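You operate a simulated robot arm through the tools that you are given. There is no shell and no other tool. Be economical: measure what you need, move in short steps, check, and stop when the job is done.

Carry out the task below with a simulated robot arm. There is one attempt and no reset: what you move stays moved.

TASK
Put the yellow tag block from the top of the press bench on the black-ringed bearing there and the green tag block on top of the drift.
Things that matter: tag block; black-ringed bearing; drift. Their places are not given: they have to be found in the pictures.

It is judged by the outcome, as a careful person would: the job done as asked, and still so three seconds after it is handed in. It fails if anything else is knocked over, pushed out of place, dropped, spilled or broken.

THE ROBOT
A 6-joint arm with a two-finger parallel gripper, fixed in place. Base frame: the origin is at the foot of the arm, x ahead of it, y to its left, z up; the work surface is at about z = 0. Lengths are in cm, angles in rad, forces in N, time in s.
With the tool pointing down near the work surface it reaches from about 14 to 58 cm from the base axis. Its first joint turns from -1.152 to 1.152 rad. Payload 2.1 kg.
Tool frame: the origin (TCP) lies between the finger pads and is the grasp point; the fingertips stand 3 cm ahead of it; z points along the fingers, y is the line along which they close. The gripper opens to 9.4 cm. The fingers are 2.8 cm wide and 1 cm thick; the gripper's body (5 by 9.6 cm) begins 5.5 cm behind the TCP.
Orientation is that of the tool frame in the base frame, as [roll, pitch, yaw] about the fixed x, y, z axes, in that order (R = Rz(yaw) Ry(pitch) Rx(roll)). With the fingers straight down and closing along the base's y, the tool's x points along the base's -x, its y along +y and its z along -z.

THE INTERFACE
- The arm moves only by the tool arm_command. Its argument "series" is a list of rows, each a list of 2 entries, a list of its own where there are three numbers: the shift along the base's x, y, z in units of 25 mm (1.0 is 25 mm), then the turn, a rotation vector about the base's x, y, z in units of 4 degrees (1.0 is 4 degrees). In form: [[[tx, ty, tz], [wx, wy, wz]], ...]. A call has 1 to 8 rows; each row shifts and turns the commanded pose from where the row before left it. "hand" is the gripper command, from -1 (shut) to 1 (fully open), values between in proportion, set as the call begins (left out, the last holds). A call with a number of a shift or a turn outside -1 to 1 is refused whole. A row lasts 0.2 s, in which the tool goes at most 5 cm and 0.15 rad; a call with a longer step from one row to the next is refused whole, and so is a gripper value outside its range. A pose out of reach is approached as far as the arm can. The call stops where the force on the tool passes 40 N (or 10 N more than at its start, if that is more) or the arm is blocked; 0.2 s more then pass. The fingers move at their own pace (about 7.2 cm/s each) and stop on an object; they squeeze with about 39 N. The grip force told is the motor's: it shows also when the fingers shut on nothing. Time passes only in rows, and 0.2 s behind the last, so rows that do not move let the fingers close. It gives the time, the measured TCP pose, the force on the tool (base axes), the opening and the grip force at its end, in the units of the frame above (readings bear some noise), and new pictures: "pictures" is both (left out), scene, wrist or none.
- Cameras (640 x 400 px; columns grow to the right, rows downward): "scene" is fixed at [5.44, -36.72, 49.35]; the picture's right is [0.80, -0.60, 0.00], its down [-0.29, -0.39, -0.88] and it looks along [0.52, 0.70, -0.48] (base axes); focal length 358 px, centre (320, 200). "wrist" rides on the gripper at [-3.7, 0, -5.8] in the tool frame; the picture's right is [0.00, -1.00, 0.00], its down [0.97, 0.00, -0.24] and it looks along [0.24, 0.00, 0.97] (tool axes); focal length 218 px, centre (320, 200).
- locate(camera, pixels): for up to 12 pixels [column, row] of the newest picture of that camera ("zoom" is the newest enlarged one), the place [x, y, z] in the base frame of the surface seen there, good to about 0.2 cm. No time passes.
- enlarge(camera, box): a new picture of the part [left, top, right, bottom] of that camera's present view, enlarged. No time passes.
- finish_job(): hands the job in; it is judged then, once.

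Work in short steps. Measure before you move; look again where a grasp or a placing could have gone wrong, and mend it. You have 60 turns and 100 pictures in all, the two below and enlarged ones among them. Open the gripper and draw the arm clear of the work before you hand the job in, unless the task says otherwise; then end with one line.

The tools are called after "Request:" by a JSON object that holds its "method" and its "body". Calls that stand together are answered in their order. arm_command: Moves the arm, as the interface text tells. Its arguments: {"type":"object","properties":{"series":{"type":"array","items":{"type":"array"}},"hand":{"type":"number"},"pictures":{"type":"string","enum":["both","scene","wrist","none"]}},"required":["series"]} The other tools are called the same way: locate (camera, pixels) gives the place of the surface under pixels of a picture; enlarge (camera, box) takes an enlarged picture of a part of a camera's view; finish_job () hands the job in.

At the start:

```text
time: 0.0
eef_pos: [27.84, 2.73, 27.66]
ee_rot: [3.139, -0.001, 3.141]
ft_force: [0.3, -0.6, -0.3]
grip_width: 9.36
grasp_force: 0.1
```

scene: 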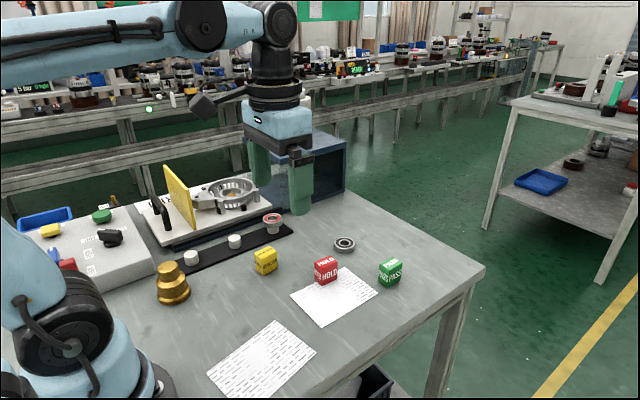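
wrist: 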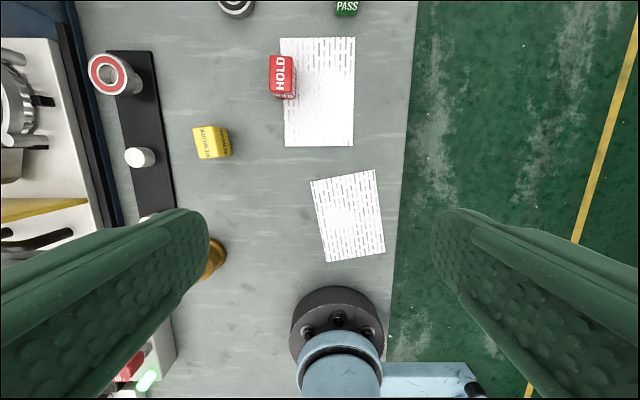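

The yellow block is near scene (265,261), the green one near (390,272), the dark bearing near (344,244), the red-ringed bearing near (272,222) and a brass piece near (172,283). I'll enlarge and measure these.

Request:
{"method": "enlarge", "body": {"camera": "scene", "box": [230, 200, 420, 319]}}

Request:
{"method": "enlarge", "body": {"camera": "scene", "box": [20, 180, 260, 330]}}

Request:
{"method": "locate", "body": {"camera": "scene", "pixels": [[262, 253], [265, 266], [344, 243], [335, 242], [353, 243], [344, 252], [387, 264], [390, 275], [168, 266], [172, 300], [272, 217], [325, 262]]}}

```text
3.36 times, centred on (325, 260) of scene
```

zoom: 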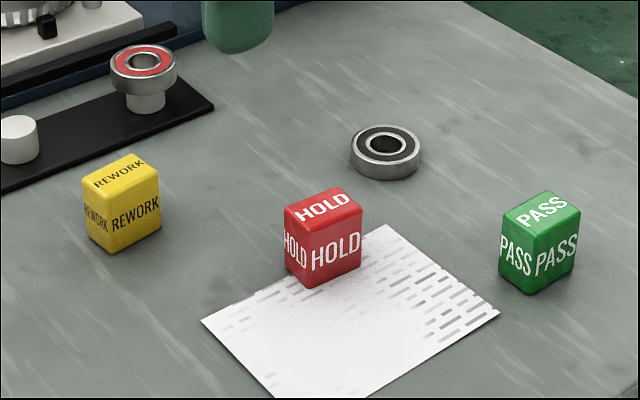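

```text
2.67 times, centred on (140, 255) of scene
```

zoom: 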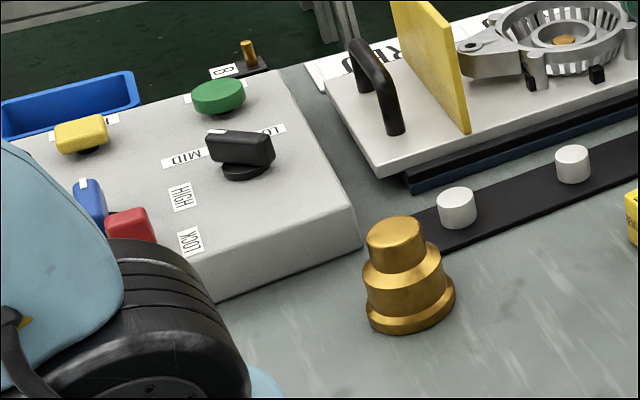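

```text
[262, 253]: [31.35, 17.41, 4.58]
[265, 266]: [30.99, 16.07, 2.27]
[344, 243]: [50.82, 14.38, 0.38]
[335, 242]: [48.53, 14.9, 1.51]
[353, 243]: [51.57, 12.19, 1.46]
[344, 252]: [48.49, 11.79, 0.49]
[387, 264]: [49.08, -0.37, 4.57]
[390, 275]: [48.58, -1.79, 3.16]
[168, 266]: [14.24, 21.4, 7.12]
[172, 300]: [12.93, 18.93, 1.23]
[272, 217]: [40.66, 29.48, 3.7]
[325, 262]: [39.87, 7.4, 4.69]
```

Request:
{"method": "locate", "body": {"camera": "zoom", "pixels": [[396, 228], [371, 238], [421, 234], [400, 218], [392, 246], [395, 300], [365, 282], [442, 262]]}}

Request:
{"method": "enlarge", "body": {"camera": "scene", "box": [325, 225, 421, 285]}}

```text
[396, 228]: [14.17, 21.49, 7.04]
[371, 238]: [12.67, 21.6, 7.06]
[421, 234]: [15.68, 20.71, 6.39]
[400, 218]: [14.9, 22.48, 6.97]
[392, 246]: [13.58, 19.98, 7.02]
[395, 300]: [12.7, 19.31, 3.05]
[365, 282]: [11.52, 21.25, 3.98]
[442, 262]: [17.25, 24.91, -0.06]
```

```text
6.67 times, centred on (373, 255) of scene
```

zoom: 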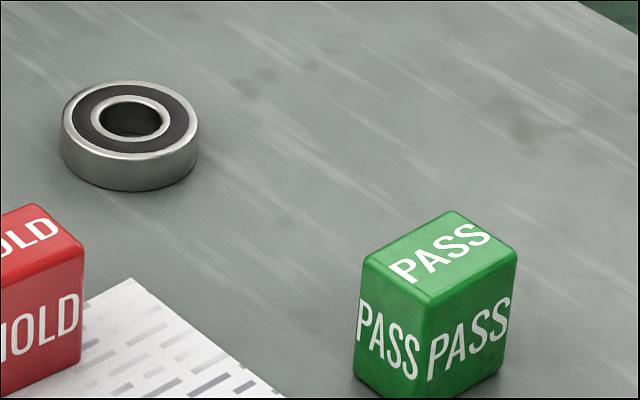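

Request:
{"method": "locate", "body": {"camera": "zoom", "pixels": [[68, 110], [192, 110], [130, 86], [130, 156], [85, 125], [175, 100], [368, 262], [451, 215], [512, 250], [430, 300], [362, 370], [500, 370]]}}

Request:
{"method": "enlarge", "body": {"camera": "scene", "box": [233, 235, 297, 275]}}

```text
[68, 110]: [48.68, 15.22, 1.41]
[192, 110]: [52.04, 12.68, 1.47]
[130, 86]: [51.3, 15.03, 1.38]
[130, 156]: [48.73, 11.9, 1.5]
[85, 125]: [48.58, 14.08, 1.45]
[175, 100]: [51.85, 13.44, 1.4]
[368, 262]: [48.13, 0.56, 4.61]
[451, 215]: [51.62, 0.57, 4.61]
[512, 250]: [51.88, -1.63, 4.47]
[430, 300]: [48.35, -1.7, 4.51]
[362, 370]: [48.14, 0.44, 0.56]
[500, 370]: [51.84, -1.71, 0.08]
```

```text
10.00 times, centred on (265, 255) of scene
```

zoom: 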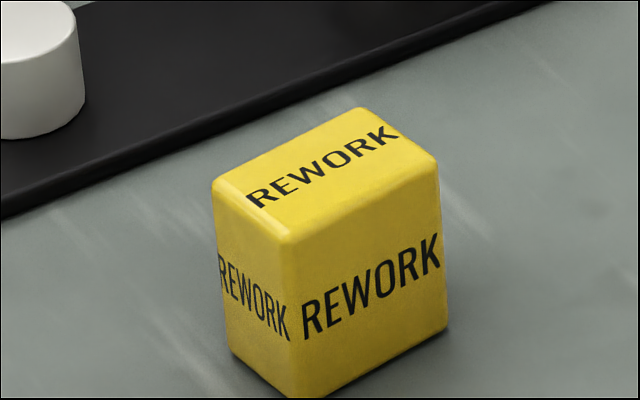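

Request:
{"method": "locate", "body": {"camera": "zoom", "pixels": [[218, 188], [362, 112], [433, 160], [290, 236], [325, 170], [235, 350], [440, 325]]}}

Request:
{"method": "enlarge", "body": {"camera": "scene", "box": [328, 230, 360, 250]}}

```text
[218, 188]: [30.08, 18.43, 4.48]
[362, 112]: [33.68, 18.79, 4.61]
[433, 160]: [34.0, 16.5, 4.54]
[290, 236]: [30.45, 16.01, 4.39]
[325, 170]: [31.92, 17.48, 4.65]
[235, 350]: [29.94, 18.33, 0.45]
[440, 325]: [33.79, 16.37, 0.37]
```

```text
16.00 times, centred on (344, 240) of scene
```

zoom: 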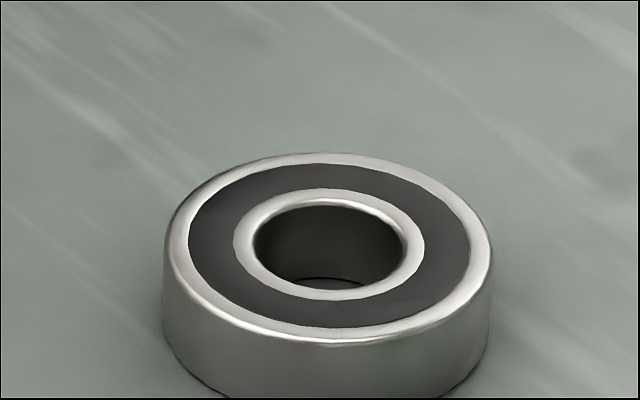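

Request:
{"method": "locate", "body": {"camera": "zoom", "pixels": [[200, 243], [459, 247], [329, 172], [329, 319], [237, 250], [422, 250], [330, 192], [330, 297]]}}

Request:
{"method": "arm_command", "body": {"series": [[[0.42, 1, -0.8], [0, 0, 0.875]], [[0.42, 1, -0.8], [0, 0, 0.875]], [[0.41, 1, -0.8], [0, 0, 0]], [[0.41, 1, -0.8], [0, 0, 0]], [[0, 1, -0.8], [0, 0, 0]], [[0, 0.88, -0.8], [0, 0, 0]], [[0, 0, 0], [0, 0, 0]]], "hand": 1}}

```text
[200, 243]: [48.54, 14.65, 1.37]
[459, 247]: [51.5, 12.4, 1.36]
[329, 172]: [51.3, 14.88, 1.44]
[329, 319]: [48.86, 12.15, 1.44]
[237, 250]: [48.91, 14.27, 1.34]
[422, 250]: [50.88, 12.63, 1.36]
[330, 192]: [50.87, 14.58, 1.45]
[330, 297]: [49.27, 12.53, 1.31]
```

```text
time: 1.6
eef_pos: [32.08, 17.51, 15.6]
ee_rot: [3.14, 0.0, -3.02]
ft_force: [0.2, -0.7, -0.2]
grip_width: 9.41
grasp_force: 0.1
```

scene: 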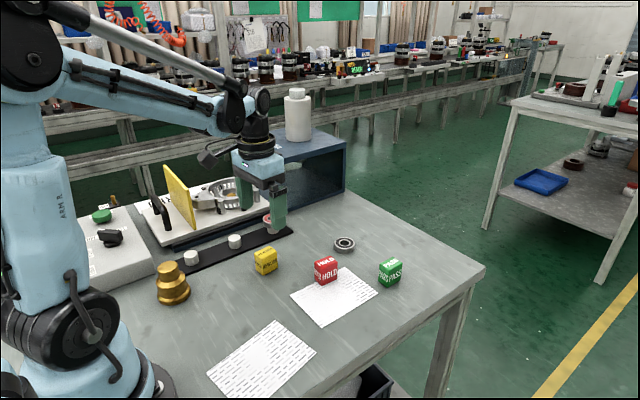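
wrist: 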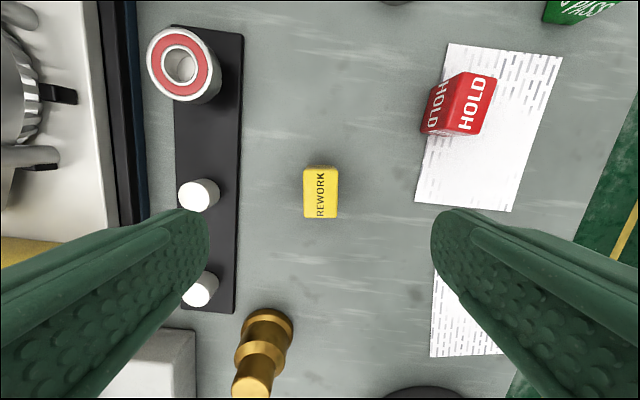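

The yellow block is centred and aligned between the fingers (wrist (320,192)), and the bearing centre is (50.0,13.5). I narrow the opening to about 5 cm to clear the pegs and go down.

Request:
{"method": "arm_command", "body": {"series": [[[0, 0, 0], [0, 0, 0]], [[0, 0, 0], [0, 0, 0]], [[0, 0, -0.95], [0, 0, 0]], [[0, 0, -0.95], [0, 0, 0]], [[0, 0, -0.95], [0, 0, 0]], [[0, 0, -0.95], [0, 0, 0]], [[0, 0, -0.76], [0, 0, 0]]], "hand": 0.1}}

```text
time: 3.2
eef_pos: [31.97, 17.43, 4.28]
ee_rot: [3.139, 0.0, -3.019]
ft_force: [0.4, -0.4, -0.1]
grip_width: 5.15
grasp_force: 0.0
```

scene: 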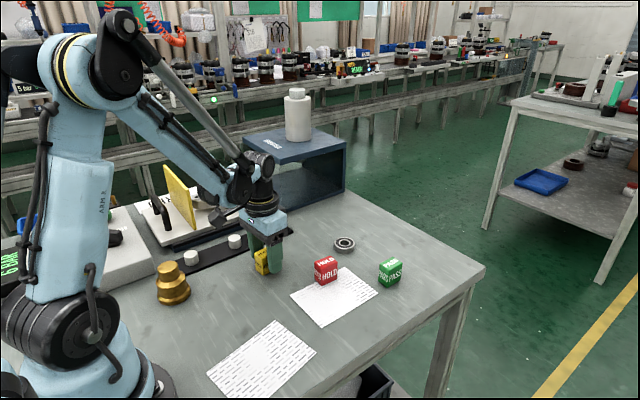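
wrist: 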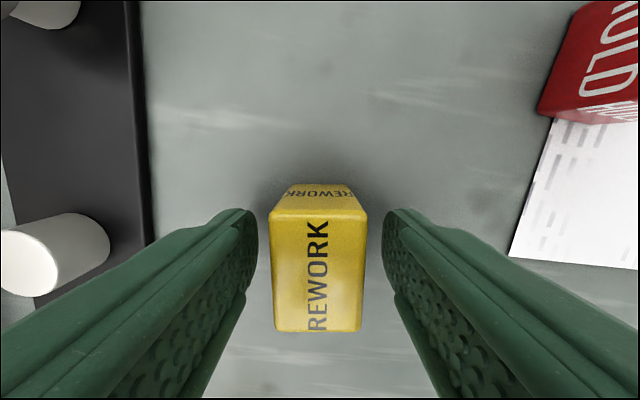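

The fingers straddle the block, so I close and lift straight up a little.

Request:
{"method": "arm_command", "body": {"series": [[[0, 0, 0], [0, 0, 0]], [[0, 0, 0], [0, 0, 0]], [[0, 0, 0], [0, 0, 0]], [[0, 0, 0.5], [0, 0, 0]], [[0, 0, 0.8], [0, 0, 0]], [[0, 0, 0.8], [0, 0, 0]], [[0, 0, 0.8], [0, 0, 0]]], "hand": -1}}

```text
time: 4.8
eef_pos: [32.08, 17.36, 11.6]
ee_rot: [3.139, 0.001, -3.021]
ft_force: [-0.5, 0.0, -0.6]
grip_width: 3.14
grasp_force: 38.8
```

scene: 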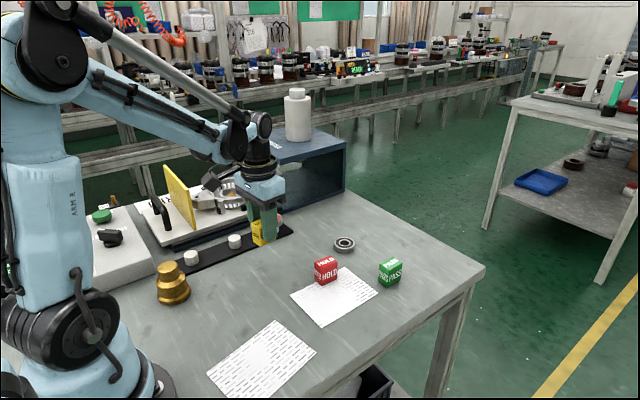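
wrist: 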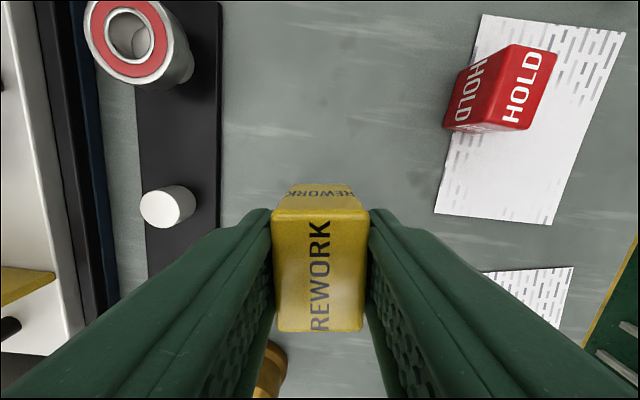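

Request:
{"method": "arm_command", "body": {"series": [[[0.898, -0.193, 0], [0, 0, 0]], [[0.898, -0.193, 0], [0, 0, 0]], [[0.898, -0.193, 0], [0, 0, 0]], [[0.898, -0.193, 0], [0, 0, 0]], [[0.898, -0.193, 0], [0, 0, 0]], [[0.898, -0.193, 0], [0, 0, 0]], [[0.898, -0.193, 0], [0, 0, 0]], [[0.898, -0.193, 0], [0, 0, 0]]]}}

Request:
{"method": "enlarge", "body": {"camera": "scene", "box": [304, 205, 384, 255]}}

```text
time: 6.6
eef_pos: [49.93, 13.51, 11.51]
ee_rot: [3.139, 0.0, -3.017]
ft_force: [0.4, -0.1, -0.7]
grip_width: 3.13
grasp_force: 39.7
```

scene: 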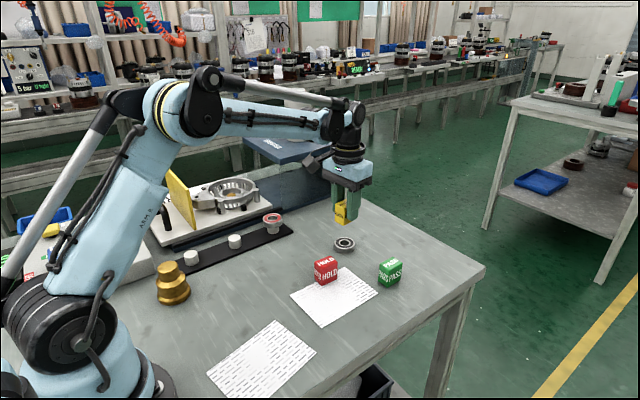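
wrist: 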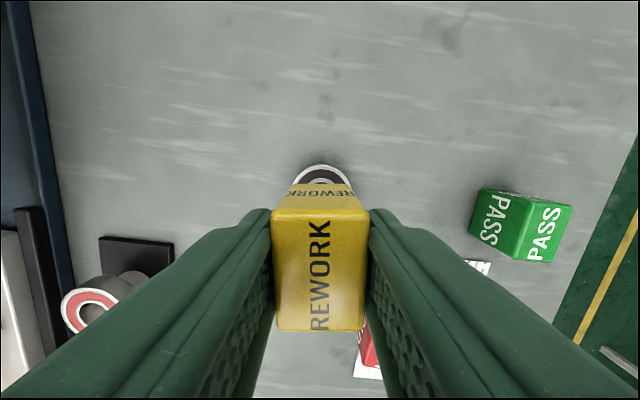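

```text
8.00 times, centred on (344, 230) of scene
```

zoom: 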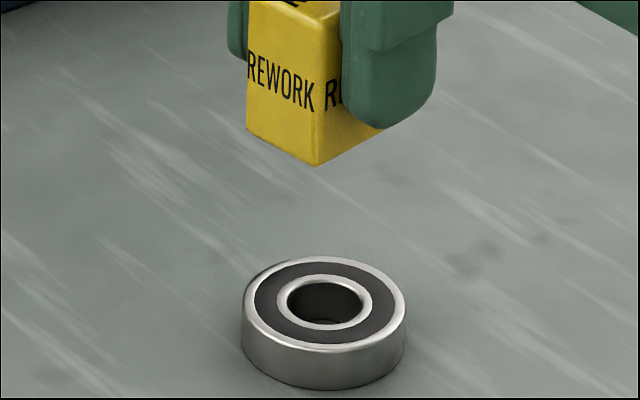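

Block and bearing are lined up. I lower to about 0.2 cm above the bearing's top (1.45) and check.

Request:
{"method": "arm_command", "body": {"series": [[[0.04, 0, -0.75], [0, 0, 0]], [[0, 0, -0.75], [0, 0, 0]], [[0, 0, -0.5], [0, 0, 0]], [[0, 0, -0.22], [0, 0, 0]], [[0, 0, 0], [0, 0, 0]]], "pictures": "wrist"}}

Request:
{"method": "enlarge", "body": {"camera": "scene", "box": [304, 205, 384, 255]}}

```text
time: 7.8
eef_pos: [50.06, 13.57, 6.05]
ee_rot: [3.14, 0.002, -3.019]
ft_force: [0.2, -0.7, -0.4]
grip_width: 3.16
grasp_force: 39.0
```

wrist: 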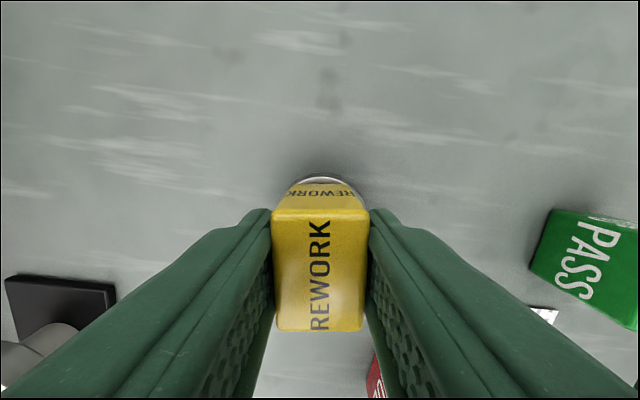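

```text
8.00 times, centred on (344, 230) of scene
```

zoom: 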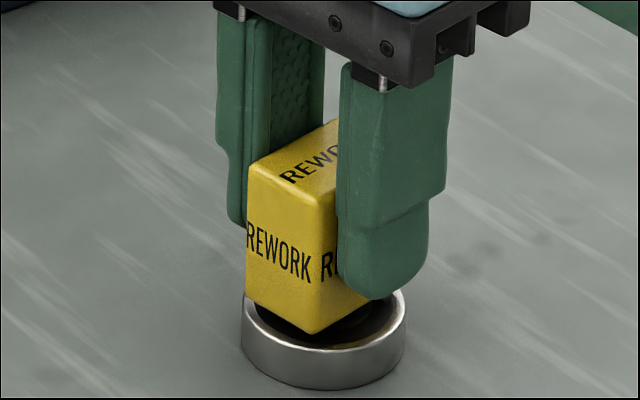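

Request:
{"method": "locate", "body": {"camera": "zoom", "pixels": [[254, 170], [312, 203], [330, 126], [250, 290], [312, 325]]}}

Request:
{"method": "locate", "body": {"camera": "wrist", "pixels": [[280, 215], [362, 215], [284, 325], [358, 325], [320, 270]]}}

```text
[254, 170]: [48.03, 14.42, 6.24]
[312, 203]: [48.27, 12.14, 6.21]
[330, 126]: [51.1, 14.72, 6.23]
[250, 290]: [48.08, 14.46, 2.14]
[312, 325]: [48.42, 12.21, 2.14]
```

```text
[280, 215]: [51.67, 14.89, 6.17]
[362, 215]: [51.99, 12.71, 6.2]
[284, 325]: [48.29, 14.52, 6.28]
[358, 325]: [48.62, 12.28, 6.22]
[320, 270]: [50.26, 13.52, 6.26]
```

The block centre (50.1,13.5) is over the bearing centre. I lower the last couple of millimetres.

Request:
{"method": "arm_command", "body": {"series": [[[0, 0, -0.05], [0, 0, 0]], [[0, 0, -0.04], [0, 0, 0]], [[0, 0, 0], [0, 0, 0]]], "pictures": "none"}}

Request:
{"method": "enlarge", "body": {"camera": "scene", "box": [304, 205, 384, 255]}}

```text
time: 8.6
eef_pos: [50.01, 13.48, 5.71]
ee_rot: [3.139, 0.0, -3.02]
ft_force: [-0.8, -0.3, -0.9]
grip_width: 3.11
grasp_force: 38.5
```

```text
8.00 times, centred on (344, 230) of scene
```

zoom: 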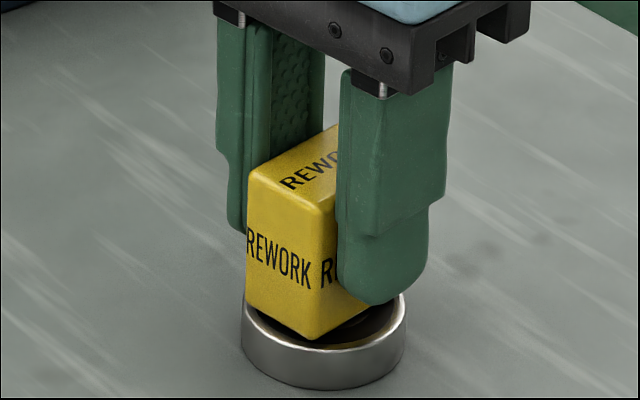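

Request:
{"method": "arm_command", "body": {"series": [[[0, 0, -0.03], [0, 0, 0]], [[0, 0, -0.03], [0, 0, 0]], [[0, 0, 0], [0, 0, 0]]], "pictures": "none"}}

Request:
{"method": "enlarge", "body": {"camera": "scene", "box": [304, 205, 384, 255]}}

```text
time: 9.4
eef_pos: [49.96, 13.51, 5.74]
ee_rot: [3.14, 0.002, -3.02]
ft_force: [1.1, 0.0, 15.7]
grip_width: 3.13
grasp_force: 39.0
```

```text
8.00 times, centred on (344, 230) of scene
```

zoom: 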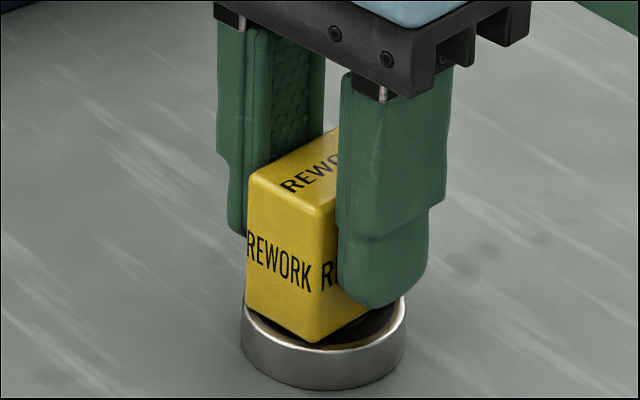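

Contact (15.7 N upward): the block is seated. I ease off slightly, open partway and rise straight up.

Request:
{"method": "arm_command", "body": {"series": [[[0, 0, 0.03], [0, 0, 0]], [[0, 0, 0], [0, 0, 0]], [[0, 0, 0], [0, 0, 0]], [[0, 0, 0.6], [0, 0, 0]], [[0, 0, 0.8], [0, 0, 0]], [[0, 0, 0.9], [0, 0, 0]], [[0, 0, 0.9], [0, 0, 0]], [[0, 0, 0.4], [0, 0, 0]]], "hand": 0.1, "pictures": "wrist"}}

Request:
{"method": "enlarge", "body": {"camera": "scene", "box": [304, 205, 400, 265]}}

```text
time: 11.2
eef_pos: [50.15, 13.55, 14.76]
ee_rot: [3.14, 0.001, -3.019]
ft_force: [0.5, -0.4, -0.8]
grip_width: 5.17
grasp_force: 0.0
```

wrist: 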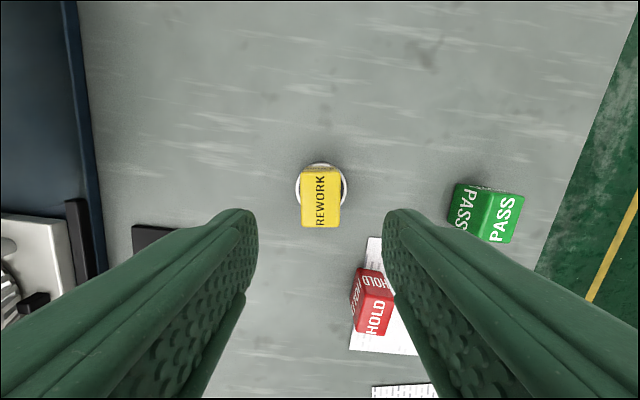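

```text
6.67 times, centred on (352, 235) of scene
```

zoom: 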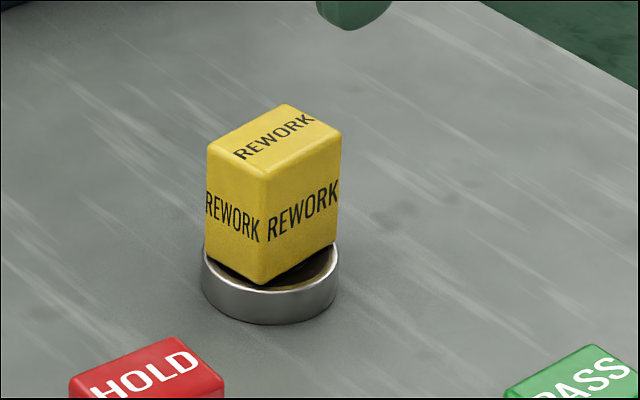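

Yellow stands squarely on the bearing. Next I move over the green block (centre about (50.0,-0.6)) and turn back 7°.

Request:
{"method": "arm_command", "body": {"series": [[[-0.02, -0.95, 0], [0, 0, -0.9]], [[0, -0.95, 0], [0, 0, -0.85]], [[0, -0.95, 0], [0, 0, 0]], [[0, -0.95, 0], [0, 0, 0]], [[0, -0.95, 0], [0, 0, 0]], [[0, -0.9, 0], [0, 0, 0]], [[0, 0, 0], [0, 0, 0]]], "pictures": "wrist"}}

```text
time: 12.8
eef_pos: [50.02, -0.67, 14.76]
ee_rot: [3.141, 0.0, -3.138]
ft_force: [0.0, -0.2, -0.3]
grip_width: 5.19
grasp_force: 0.0
```

wrist: 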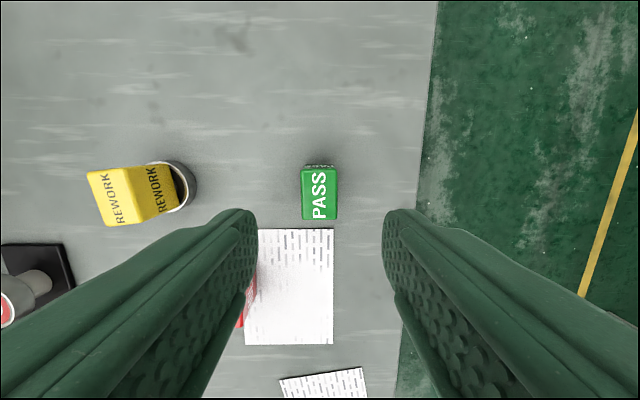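

Aligned with green (wrist (320,193)). I descend and grip.

Request:
{"method": "arm_command", "body": {"series": [[[0, 0, -0.95], [0, 0, 0]], [[0, 0, -0.95], [0, 0, 0]], [[0, 0, -0.95], [0, 0, 0]], [[0, 0, -0.95], [0, 0, 0]], [[0, 0, -0.4], [0, 0, 0]], [[0, 0, 0], [0, 0, 0]]], "pictures": "wrist"}}

Request:
{"method": "arm_command", "body": {"series": [[[0, 0, 0], [0, 0, 0]], [[0, 0, 0], [0, 0, 0]], [[0, 0, 0], [0, 0, 0]], [[0, 0, 0], [0, 0, 0]]], "hand": -1, "pictures": "wrist"}}

```text
time: 14.2
eef_pos: [49.97, -0.47, 4.19]
ee_rot: [3.14, -0.001, -3.141]
ft_force: [-0.3, -0.2, 0.2]
grip_width: 5.19
grasp_force: 0.0
```

wrist: 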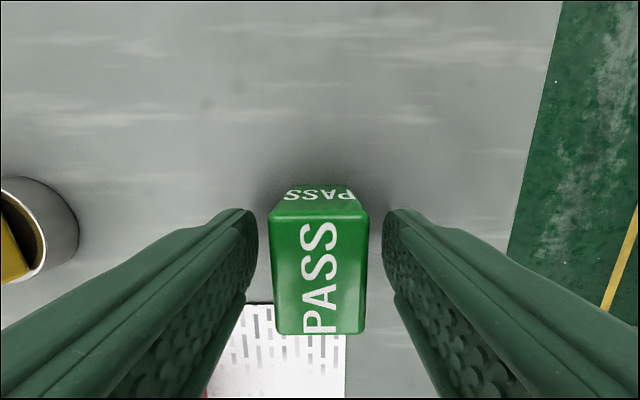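

```text
time: 15.2
eef_pos: [49.94, -0.54, 4.14]
ee_rot: [3.14, -0.001, -3.14]
ft_force: [-0.8, 0.4, -0.5]
grip_width: 3.13
grasp_force: 38.9
```

wrist: 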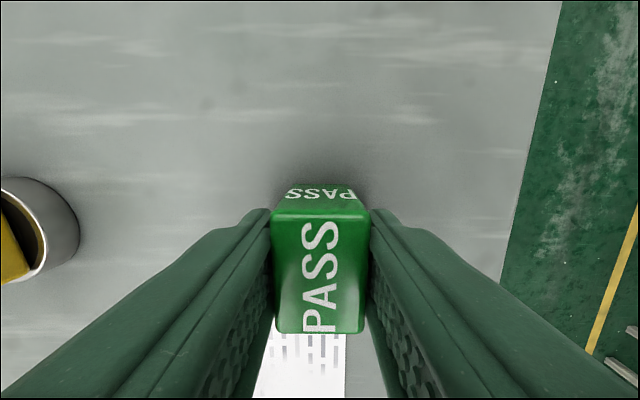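

Request:
{"method": "arm_command", "body": {"series": [[[0, 0, 0.6], [0, 0, 0]], [[0, 0, 0.9], [0, 0, 0]], [[0, 0, 0.9], [0, 0, 0]], [[0, 0, 0.9], [0, 0, 0]], [[0, 0, 0.9], [0, 0, 0]], [[0, 0, 0.9], [0, 0, 0]], [[0, 0, 0], [0, 0, 0]]]}}

Request:
{"method": "locate", "body": {"camera": "scene", "pixels": [[153, 262], [100, 216], [110, 237], [120, 210], [155, 212], [191, 257], [235, 241], [168, 266], [344, 232], [344, 200]]}}

```text
time: 16.8
eef_pos: [50.13, -0.48, 16.94]
ee_rot: [3.139, -0.001, 3.14]
ft_force: [0.3, 0.6, -0.3]
grip_width: 3.12
grasp_force: 38.9
```

scene: 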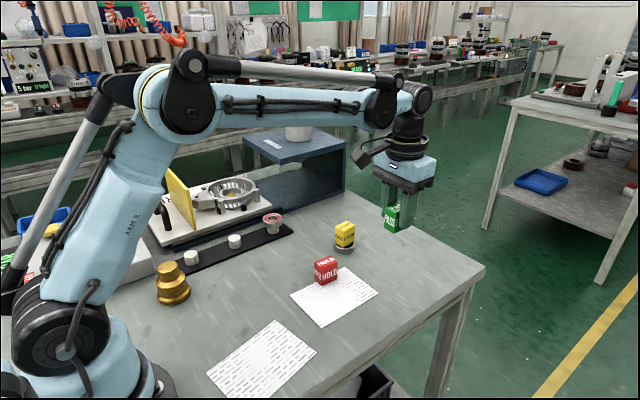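
wrist: 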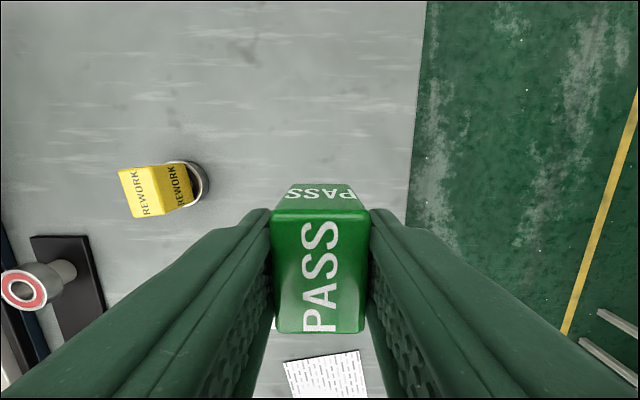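

```text
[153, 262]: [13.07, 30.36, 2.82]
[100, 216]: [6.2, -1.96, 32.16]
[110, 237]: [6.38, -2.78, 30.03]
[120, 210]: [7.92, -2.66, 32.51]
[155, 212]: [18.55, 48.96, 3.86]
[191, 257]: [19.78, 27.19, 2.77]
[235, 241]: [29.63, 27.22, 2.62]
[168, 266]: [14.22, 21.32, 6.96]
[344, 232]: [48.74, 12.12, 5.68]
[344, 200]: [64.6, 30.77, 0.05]
```

Green is held. The area round the drift is clear (box at y>28, lower than 4 cm). I carry the block to above the drift (14.2,21.25) at z≈17, in two stages.

Request:
{"method": "arm_command", "body": {"series": [[[-0.8975, 0.544, 0], [0, 0, 0]], [[-0.8975, 0.544, 0], [0, 0, 0]], [[-0.8975, 0.544, 0], [0, 0, 0]], [[-0.8975, 0.544, 0], [0, 0, 0]], [[-0.8975, 0.544, 0], [0, 0, 0]], [[-0.8975, 0.544, 0], [0, 0, 0]], [[-0.8975, 0.544, 0], [0, 0, 0]], [[-0.8975, 0.544, 0], [0, 0, 0]]], "pictures": "none"}}

Request:
{"method": "arm_command", "body": {"series": [[[-0.8975, 0.544, 0], [0, 0, 0]], [[-0.8975, 0.544, 0], [0, 0, 0]], [[-0.8975, 0.544, 0], [0, 0, 0]], [[-0.8975, 0.544, 0], [0, 0, 0]], [[-0.8975, 0.544, 0], [0, 0, 0]], [[-0.8975, 0.544, 0], [0, 0, 0]], [[-0.8975, 0.544, 0], [0, 0, 0]], [[-0.8975, 0.544, 0], [0, 0, 0]]]}}

```text
time: 18.6
eef_pos: [32.04, 10.26, 17.02]
ee_rot: [3.141, -0.002, 3.141]
ft_force: [1.3, -0.3, -0.1]
grip_width: 3.13
grasp_force: 39.4
```

```text
time: 20.4
eef_pos: [14.21, 21.22, 16.84]
ee_rot: [3.14, 0.0, 3.141]
ft_force: [-1.0, 0.4, -0.7]
grip_width: 3.14
grasp_force: 39.2
```

scene: 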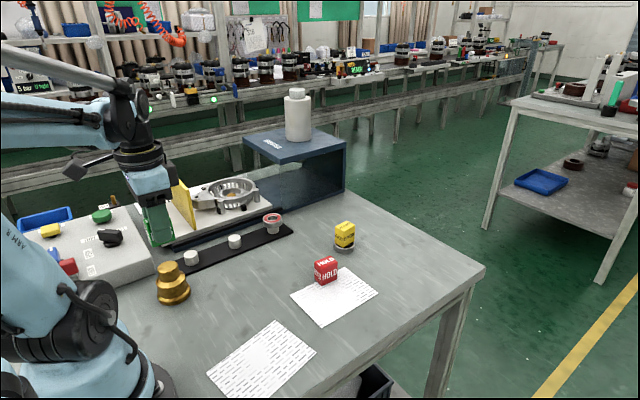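
wrist: 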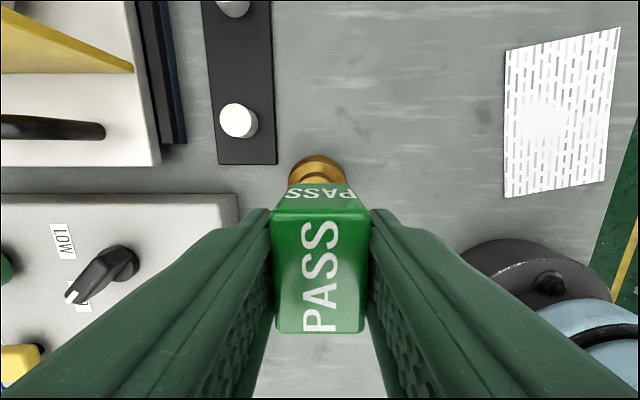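

Above the drift. I refine its top centre with an enlarged view before lowering.

Request:
{"method": "enlarge", "body": {"camera": "scene", "box": [132, 225, 212, 275]}}

```text
8.00 times, centred on (172, 250) of scene
```

zoom: 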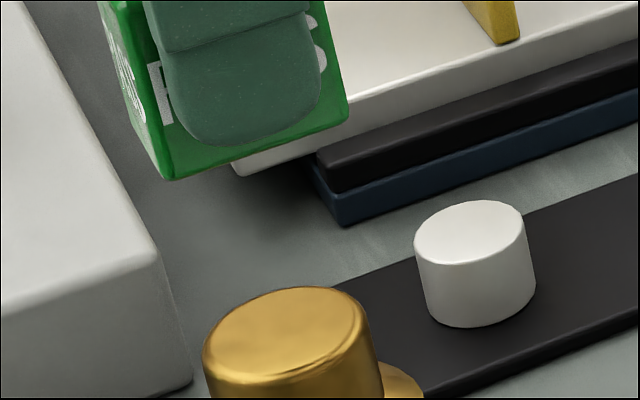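

Request:
{"method": "locate", "body": {"camera": "zoom", "pixels": [[212, 348], [358, 306], [305, 291], [262, 366], [285, 328], [230, 312], [350, 340]]}}

```text
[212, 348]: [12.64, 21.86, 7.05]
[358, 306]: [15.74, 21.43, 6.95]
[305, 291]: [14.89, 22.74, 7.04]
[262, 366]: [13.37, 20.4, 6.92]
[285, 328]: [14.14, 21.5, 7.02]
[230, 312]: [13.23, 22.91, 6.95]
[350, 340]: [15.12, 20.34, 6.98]
```

Drift top centre is about (14.17,21.45), z 7.03. I shift y by +0.2 cm and lower to just above.

Request:
{"method": "arm_command", "body": {"series": [[[0, 0.09, -0.7], [0, 0, 0]], [[0, 0, -0.7], [0, 0, 0]], [[0, 0, -0.5], [0, 0, 0]], [[0, 0, -0.26], [0, 0, 0]], [[0, 0, 0], [0, 0, 0]]], "pictures": "wrist"}}

Request:
{"method": "enlarge", "body": {"camera": "scene", "box": [132, 235, 212, 285]}}

```text
time: 21.6
eef_pos: [14.16, 21.43, 11.52]
ee_rot: [3.141, 0.001, 3.141]
ft_force: [1.0, -0.9, 0.0]
grip_width: 3.15
grasp_force: 38.9
```

wrist: 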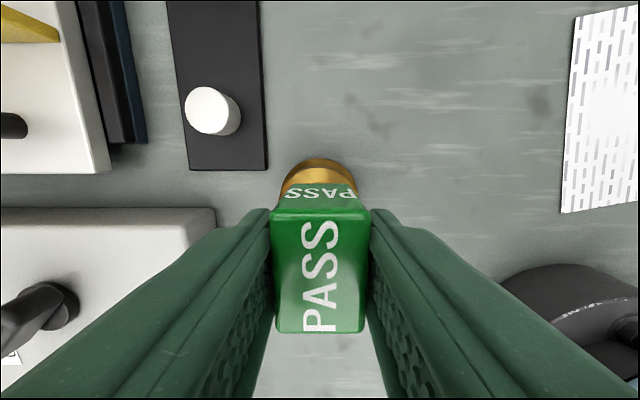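

```text
8.00 times, centred on (172, 260) of scene
```

zoom: 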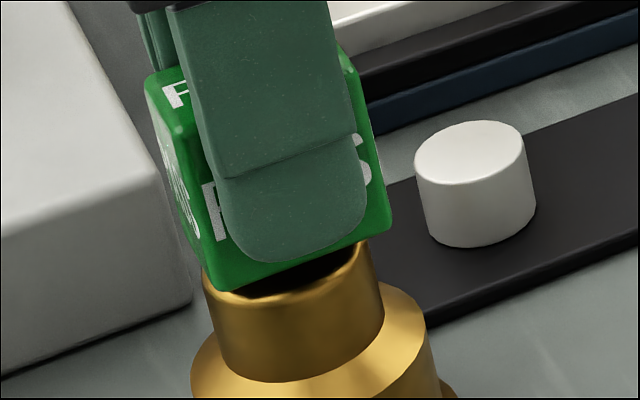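

Well centred with a small gap left. I lower gently to contact.

Request:
{"method": "arm_command", "body": {"series": [[[0, 0, -0.05], [0, 0, 0]], [[0, 0, -0.04], [0, 0, 0]], [[0, 0, -0.03], [0, 0, 0]], [[0, 0, 0], [0, 0, 0]]], "pictures": "none"}}

```text
time: 22.6
eef_pos: [14.19, 21.35, 11.13]
ee_rot: [3.14, -0.001, -3.141]
ft_force: [-0.7, 0.1, -0.9]
grip_width: 3.13
grasp_force: 39.5
```

Request:
{"method": "arm_command", "body": {"series": [[[0, 0, -0.03], [0, 0, 0]], [[0, 0, 0], [0, 0, 0]]], "pictures": "none"}}

Request:
{"method": "enlarge", "body": {"camera": "scene", "box": [132, 235, 212, 285]}}

```text
time: 23.2
eef_pos: [14.06, 21.44, 11.23]
ee_rot: [3.14, -0.001, -3.141]
ft_force: [0.7, -1.2, 2.7]
grip_width: 3.14
grasp_force: 38.7
```

```text
8.00 times, centred on (172, 260) of scene
```

zoom: 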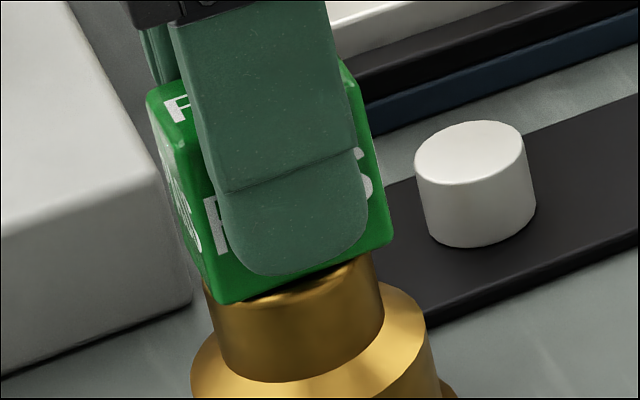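

Light contact begins (2.7 N). I go half a millimetre more, then confirm.

Request:
{"method": "arm_command", "body": {"series": [[[0, 0, -0.02], [0, 0, 0]], [[0, 0, 0], [0, 0, 0]]], "pictures": "none"}}

```text
time: 23.8
eef_pos: [14.16, 21.41, 11.07]
ee_rot: [3.141, 0.0, 3.141]
ft_force: [-0.8, -2.9, 23.6]
grip_width: 3.14
grasp_force: 38.6
```

Firm contact (23.6 N). I ease off about half a millimetre, open partway and rise straight up.

Request:
{"method": "arm_command", "body": {"series": [[[0, 0, 0.022], [0, 0, 0]], [[0, 0, 0], [0, 0, 0]]], "pictures": "none"}}

Request:
{"method": "arm_command", "body": {"series": [[[0, 0, 0], [0, 0, 0]], [[0, 0, 0], [0, 0, 0]], [[0, 0, 0], [0, 0, 0]], [[0, 0, 0.5], [0, 0, 0]], [[0, 0, 0.8], [0, 0, 0]], [[0, 0, 0.9], [0, 0, 0]], [[0, 0, 0.9], [0, 0, 0]], [[0, 0, 0.5], [0, 0, 0]]], "hand": 0.1}}

Request:
{"method": "enlarge", "body": {"camera": "scene", "box": [112, 220, 240, 300]}}

```text
time: 24.4
eef_pos: [14.17, 21.39, 11.17]
ee_rot: [3.139, 0.002, -3.141]
ft_force: [1.5, 0.8, 7.5]
grip_width: 3.11
grasp_force: 39.3
```

```text
time: 26.2
eef_pos: [14.12, 21.48, 20.14]
ee_rot: [3.138, -0.001, 3.141]
ft_force: [0.8, 0.6, -0.3]
grip_width: 5.17
grasp_force: 0.0
```

scene: 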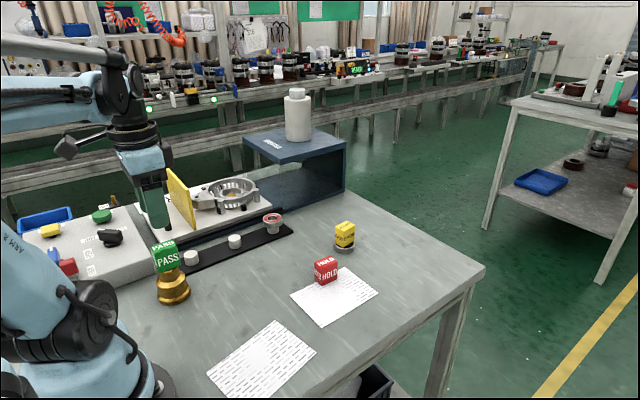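
wrist: 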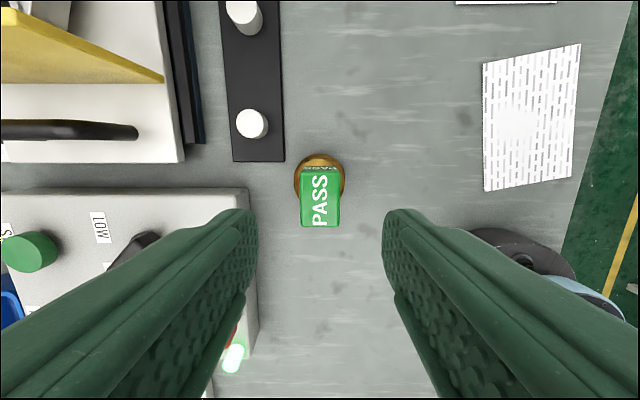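

```text
5.00 times, centred on (176, 260) of scene
```

zoom: 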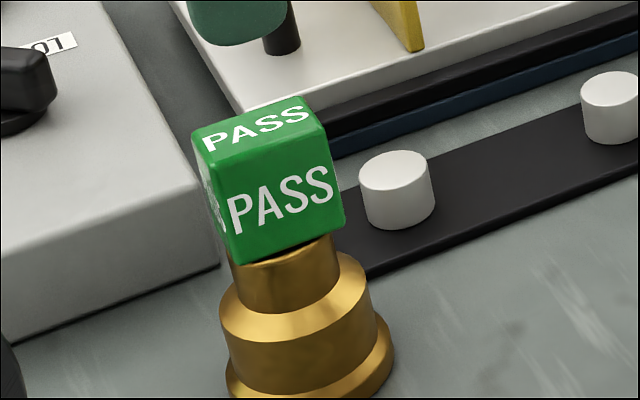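

Green sits level on the drift, and yellow is still on the bearing. I open fully and draw the arm up and away toward the middle.

Request:
{"method": "arm_command", "body": {"series": [[[0, 0, 0.9], [0, 0, 0]], [[0, 0, 0.9], [0, 0, 0]], [[0.8, -0.8, 0.5], [0, 0, 0]], [[0.8, -0.8, 0], [0, 0, 0]], [[0.8, -0.8, 0], [0, 0, 0]], [[0.8, -0.8, 0], [0, 0, 0]], [[0.8, -0.8, 0], [0, 0, 0]], [[0, 0, 0], [0, 0, 0]]], "hand": 1, "pictures": "scene"}}

Request:
{"method": "enlarge", "body": {"camera": "scene", "box": [120, 190, 420, 378]}}

```text
time: 28.0
eef_pos: [24.12, 11.41, 25.99]
ee_rot: [3.14, 0.0, 3.141]
ft_force: [0.2, 0.6, 0.6]
grip_width: 9.4
grasp_force: 0.1
```

scene: 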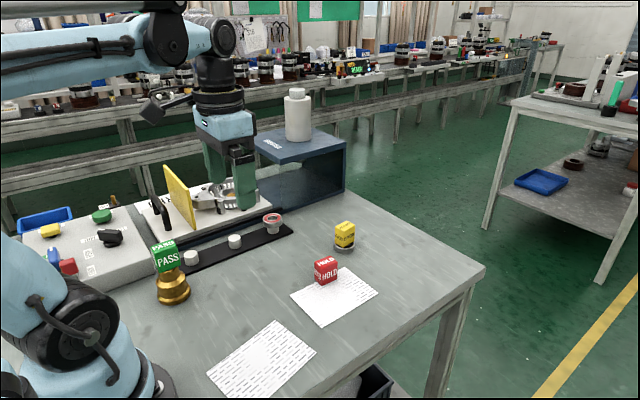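

```text
2.13 times, centred on (270, 284) of scene
```

zoom: 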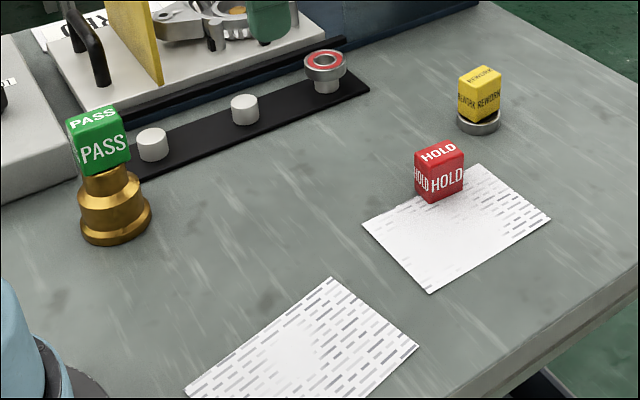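

Both blocks are in place, nothing else has moved, and the arm is clear, so I hand in the job.

Request:
{"method": "finish_job", "body": {}}

```text
The job is handed in.
```

The yellow tag block is on the black-ringed bearing and the green tag block is on top of the drift. Nothing else on the bench was disturbed, and the job is handed in.
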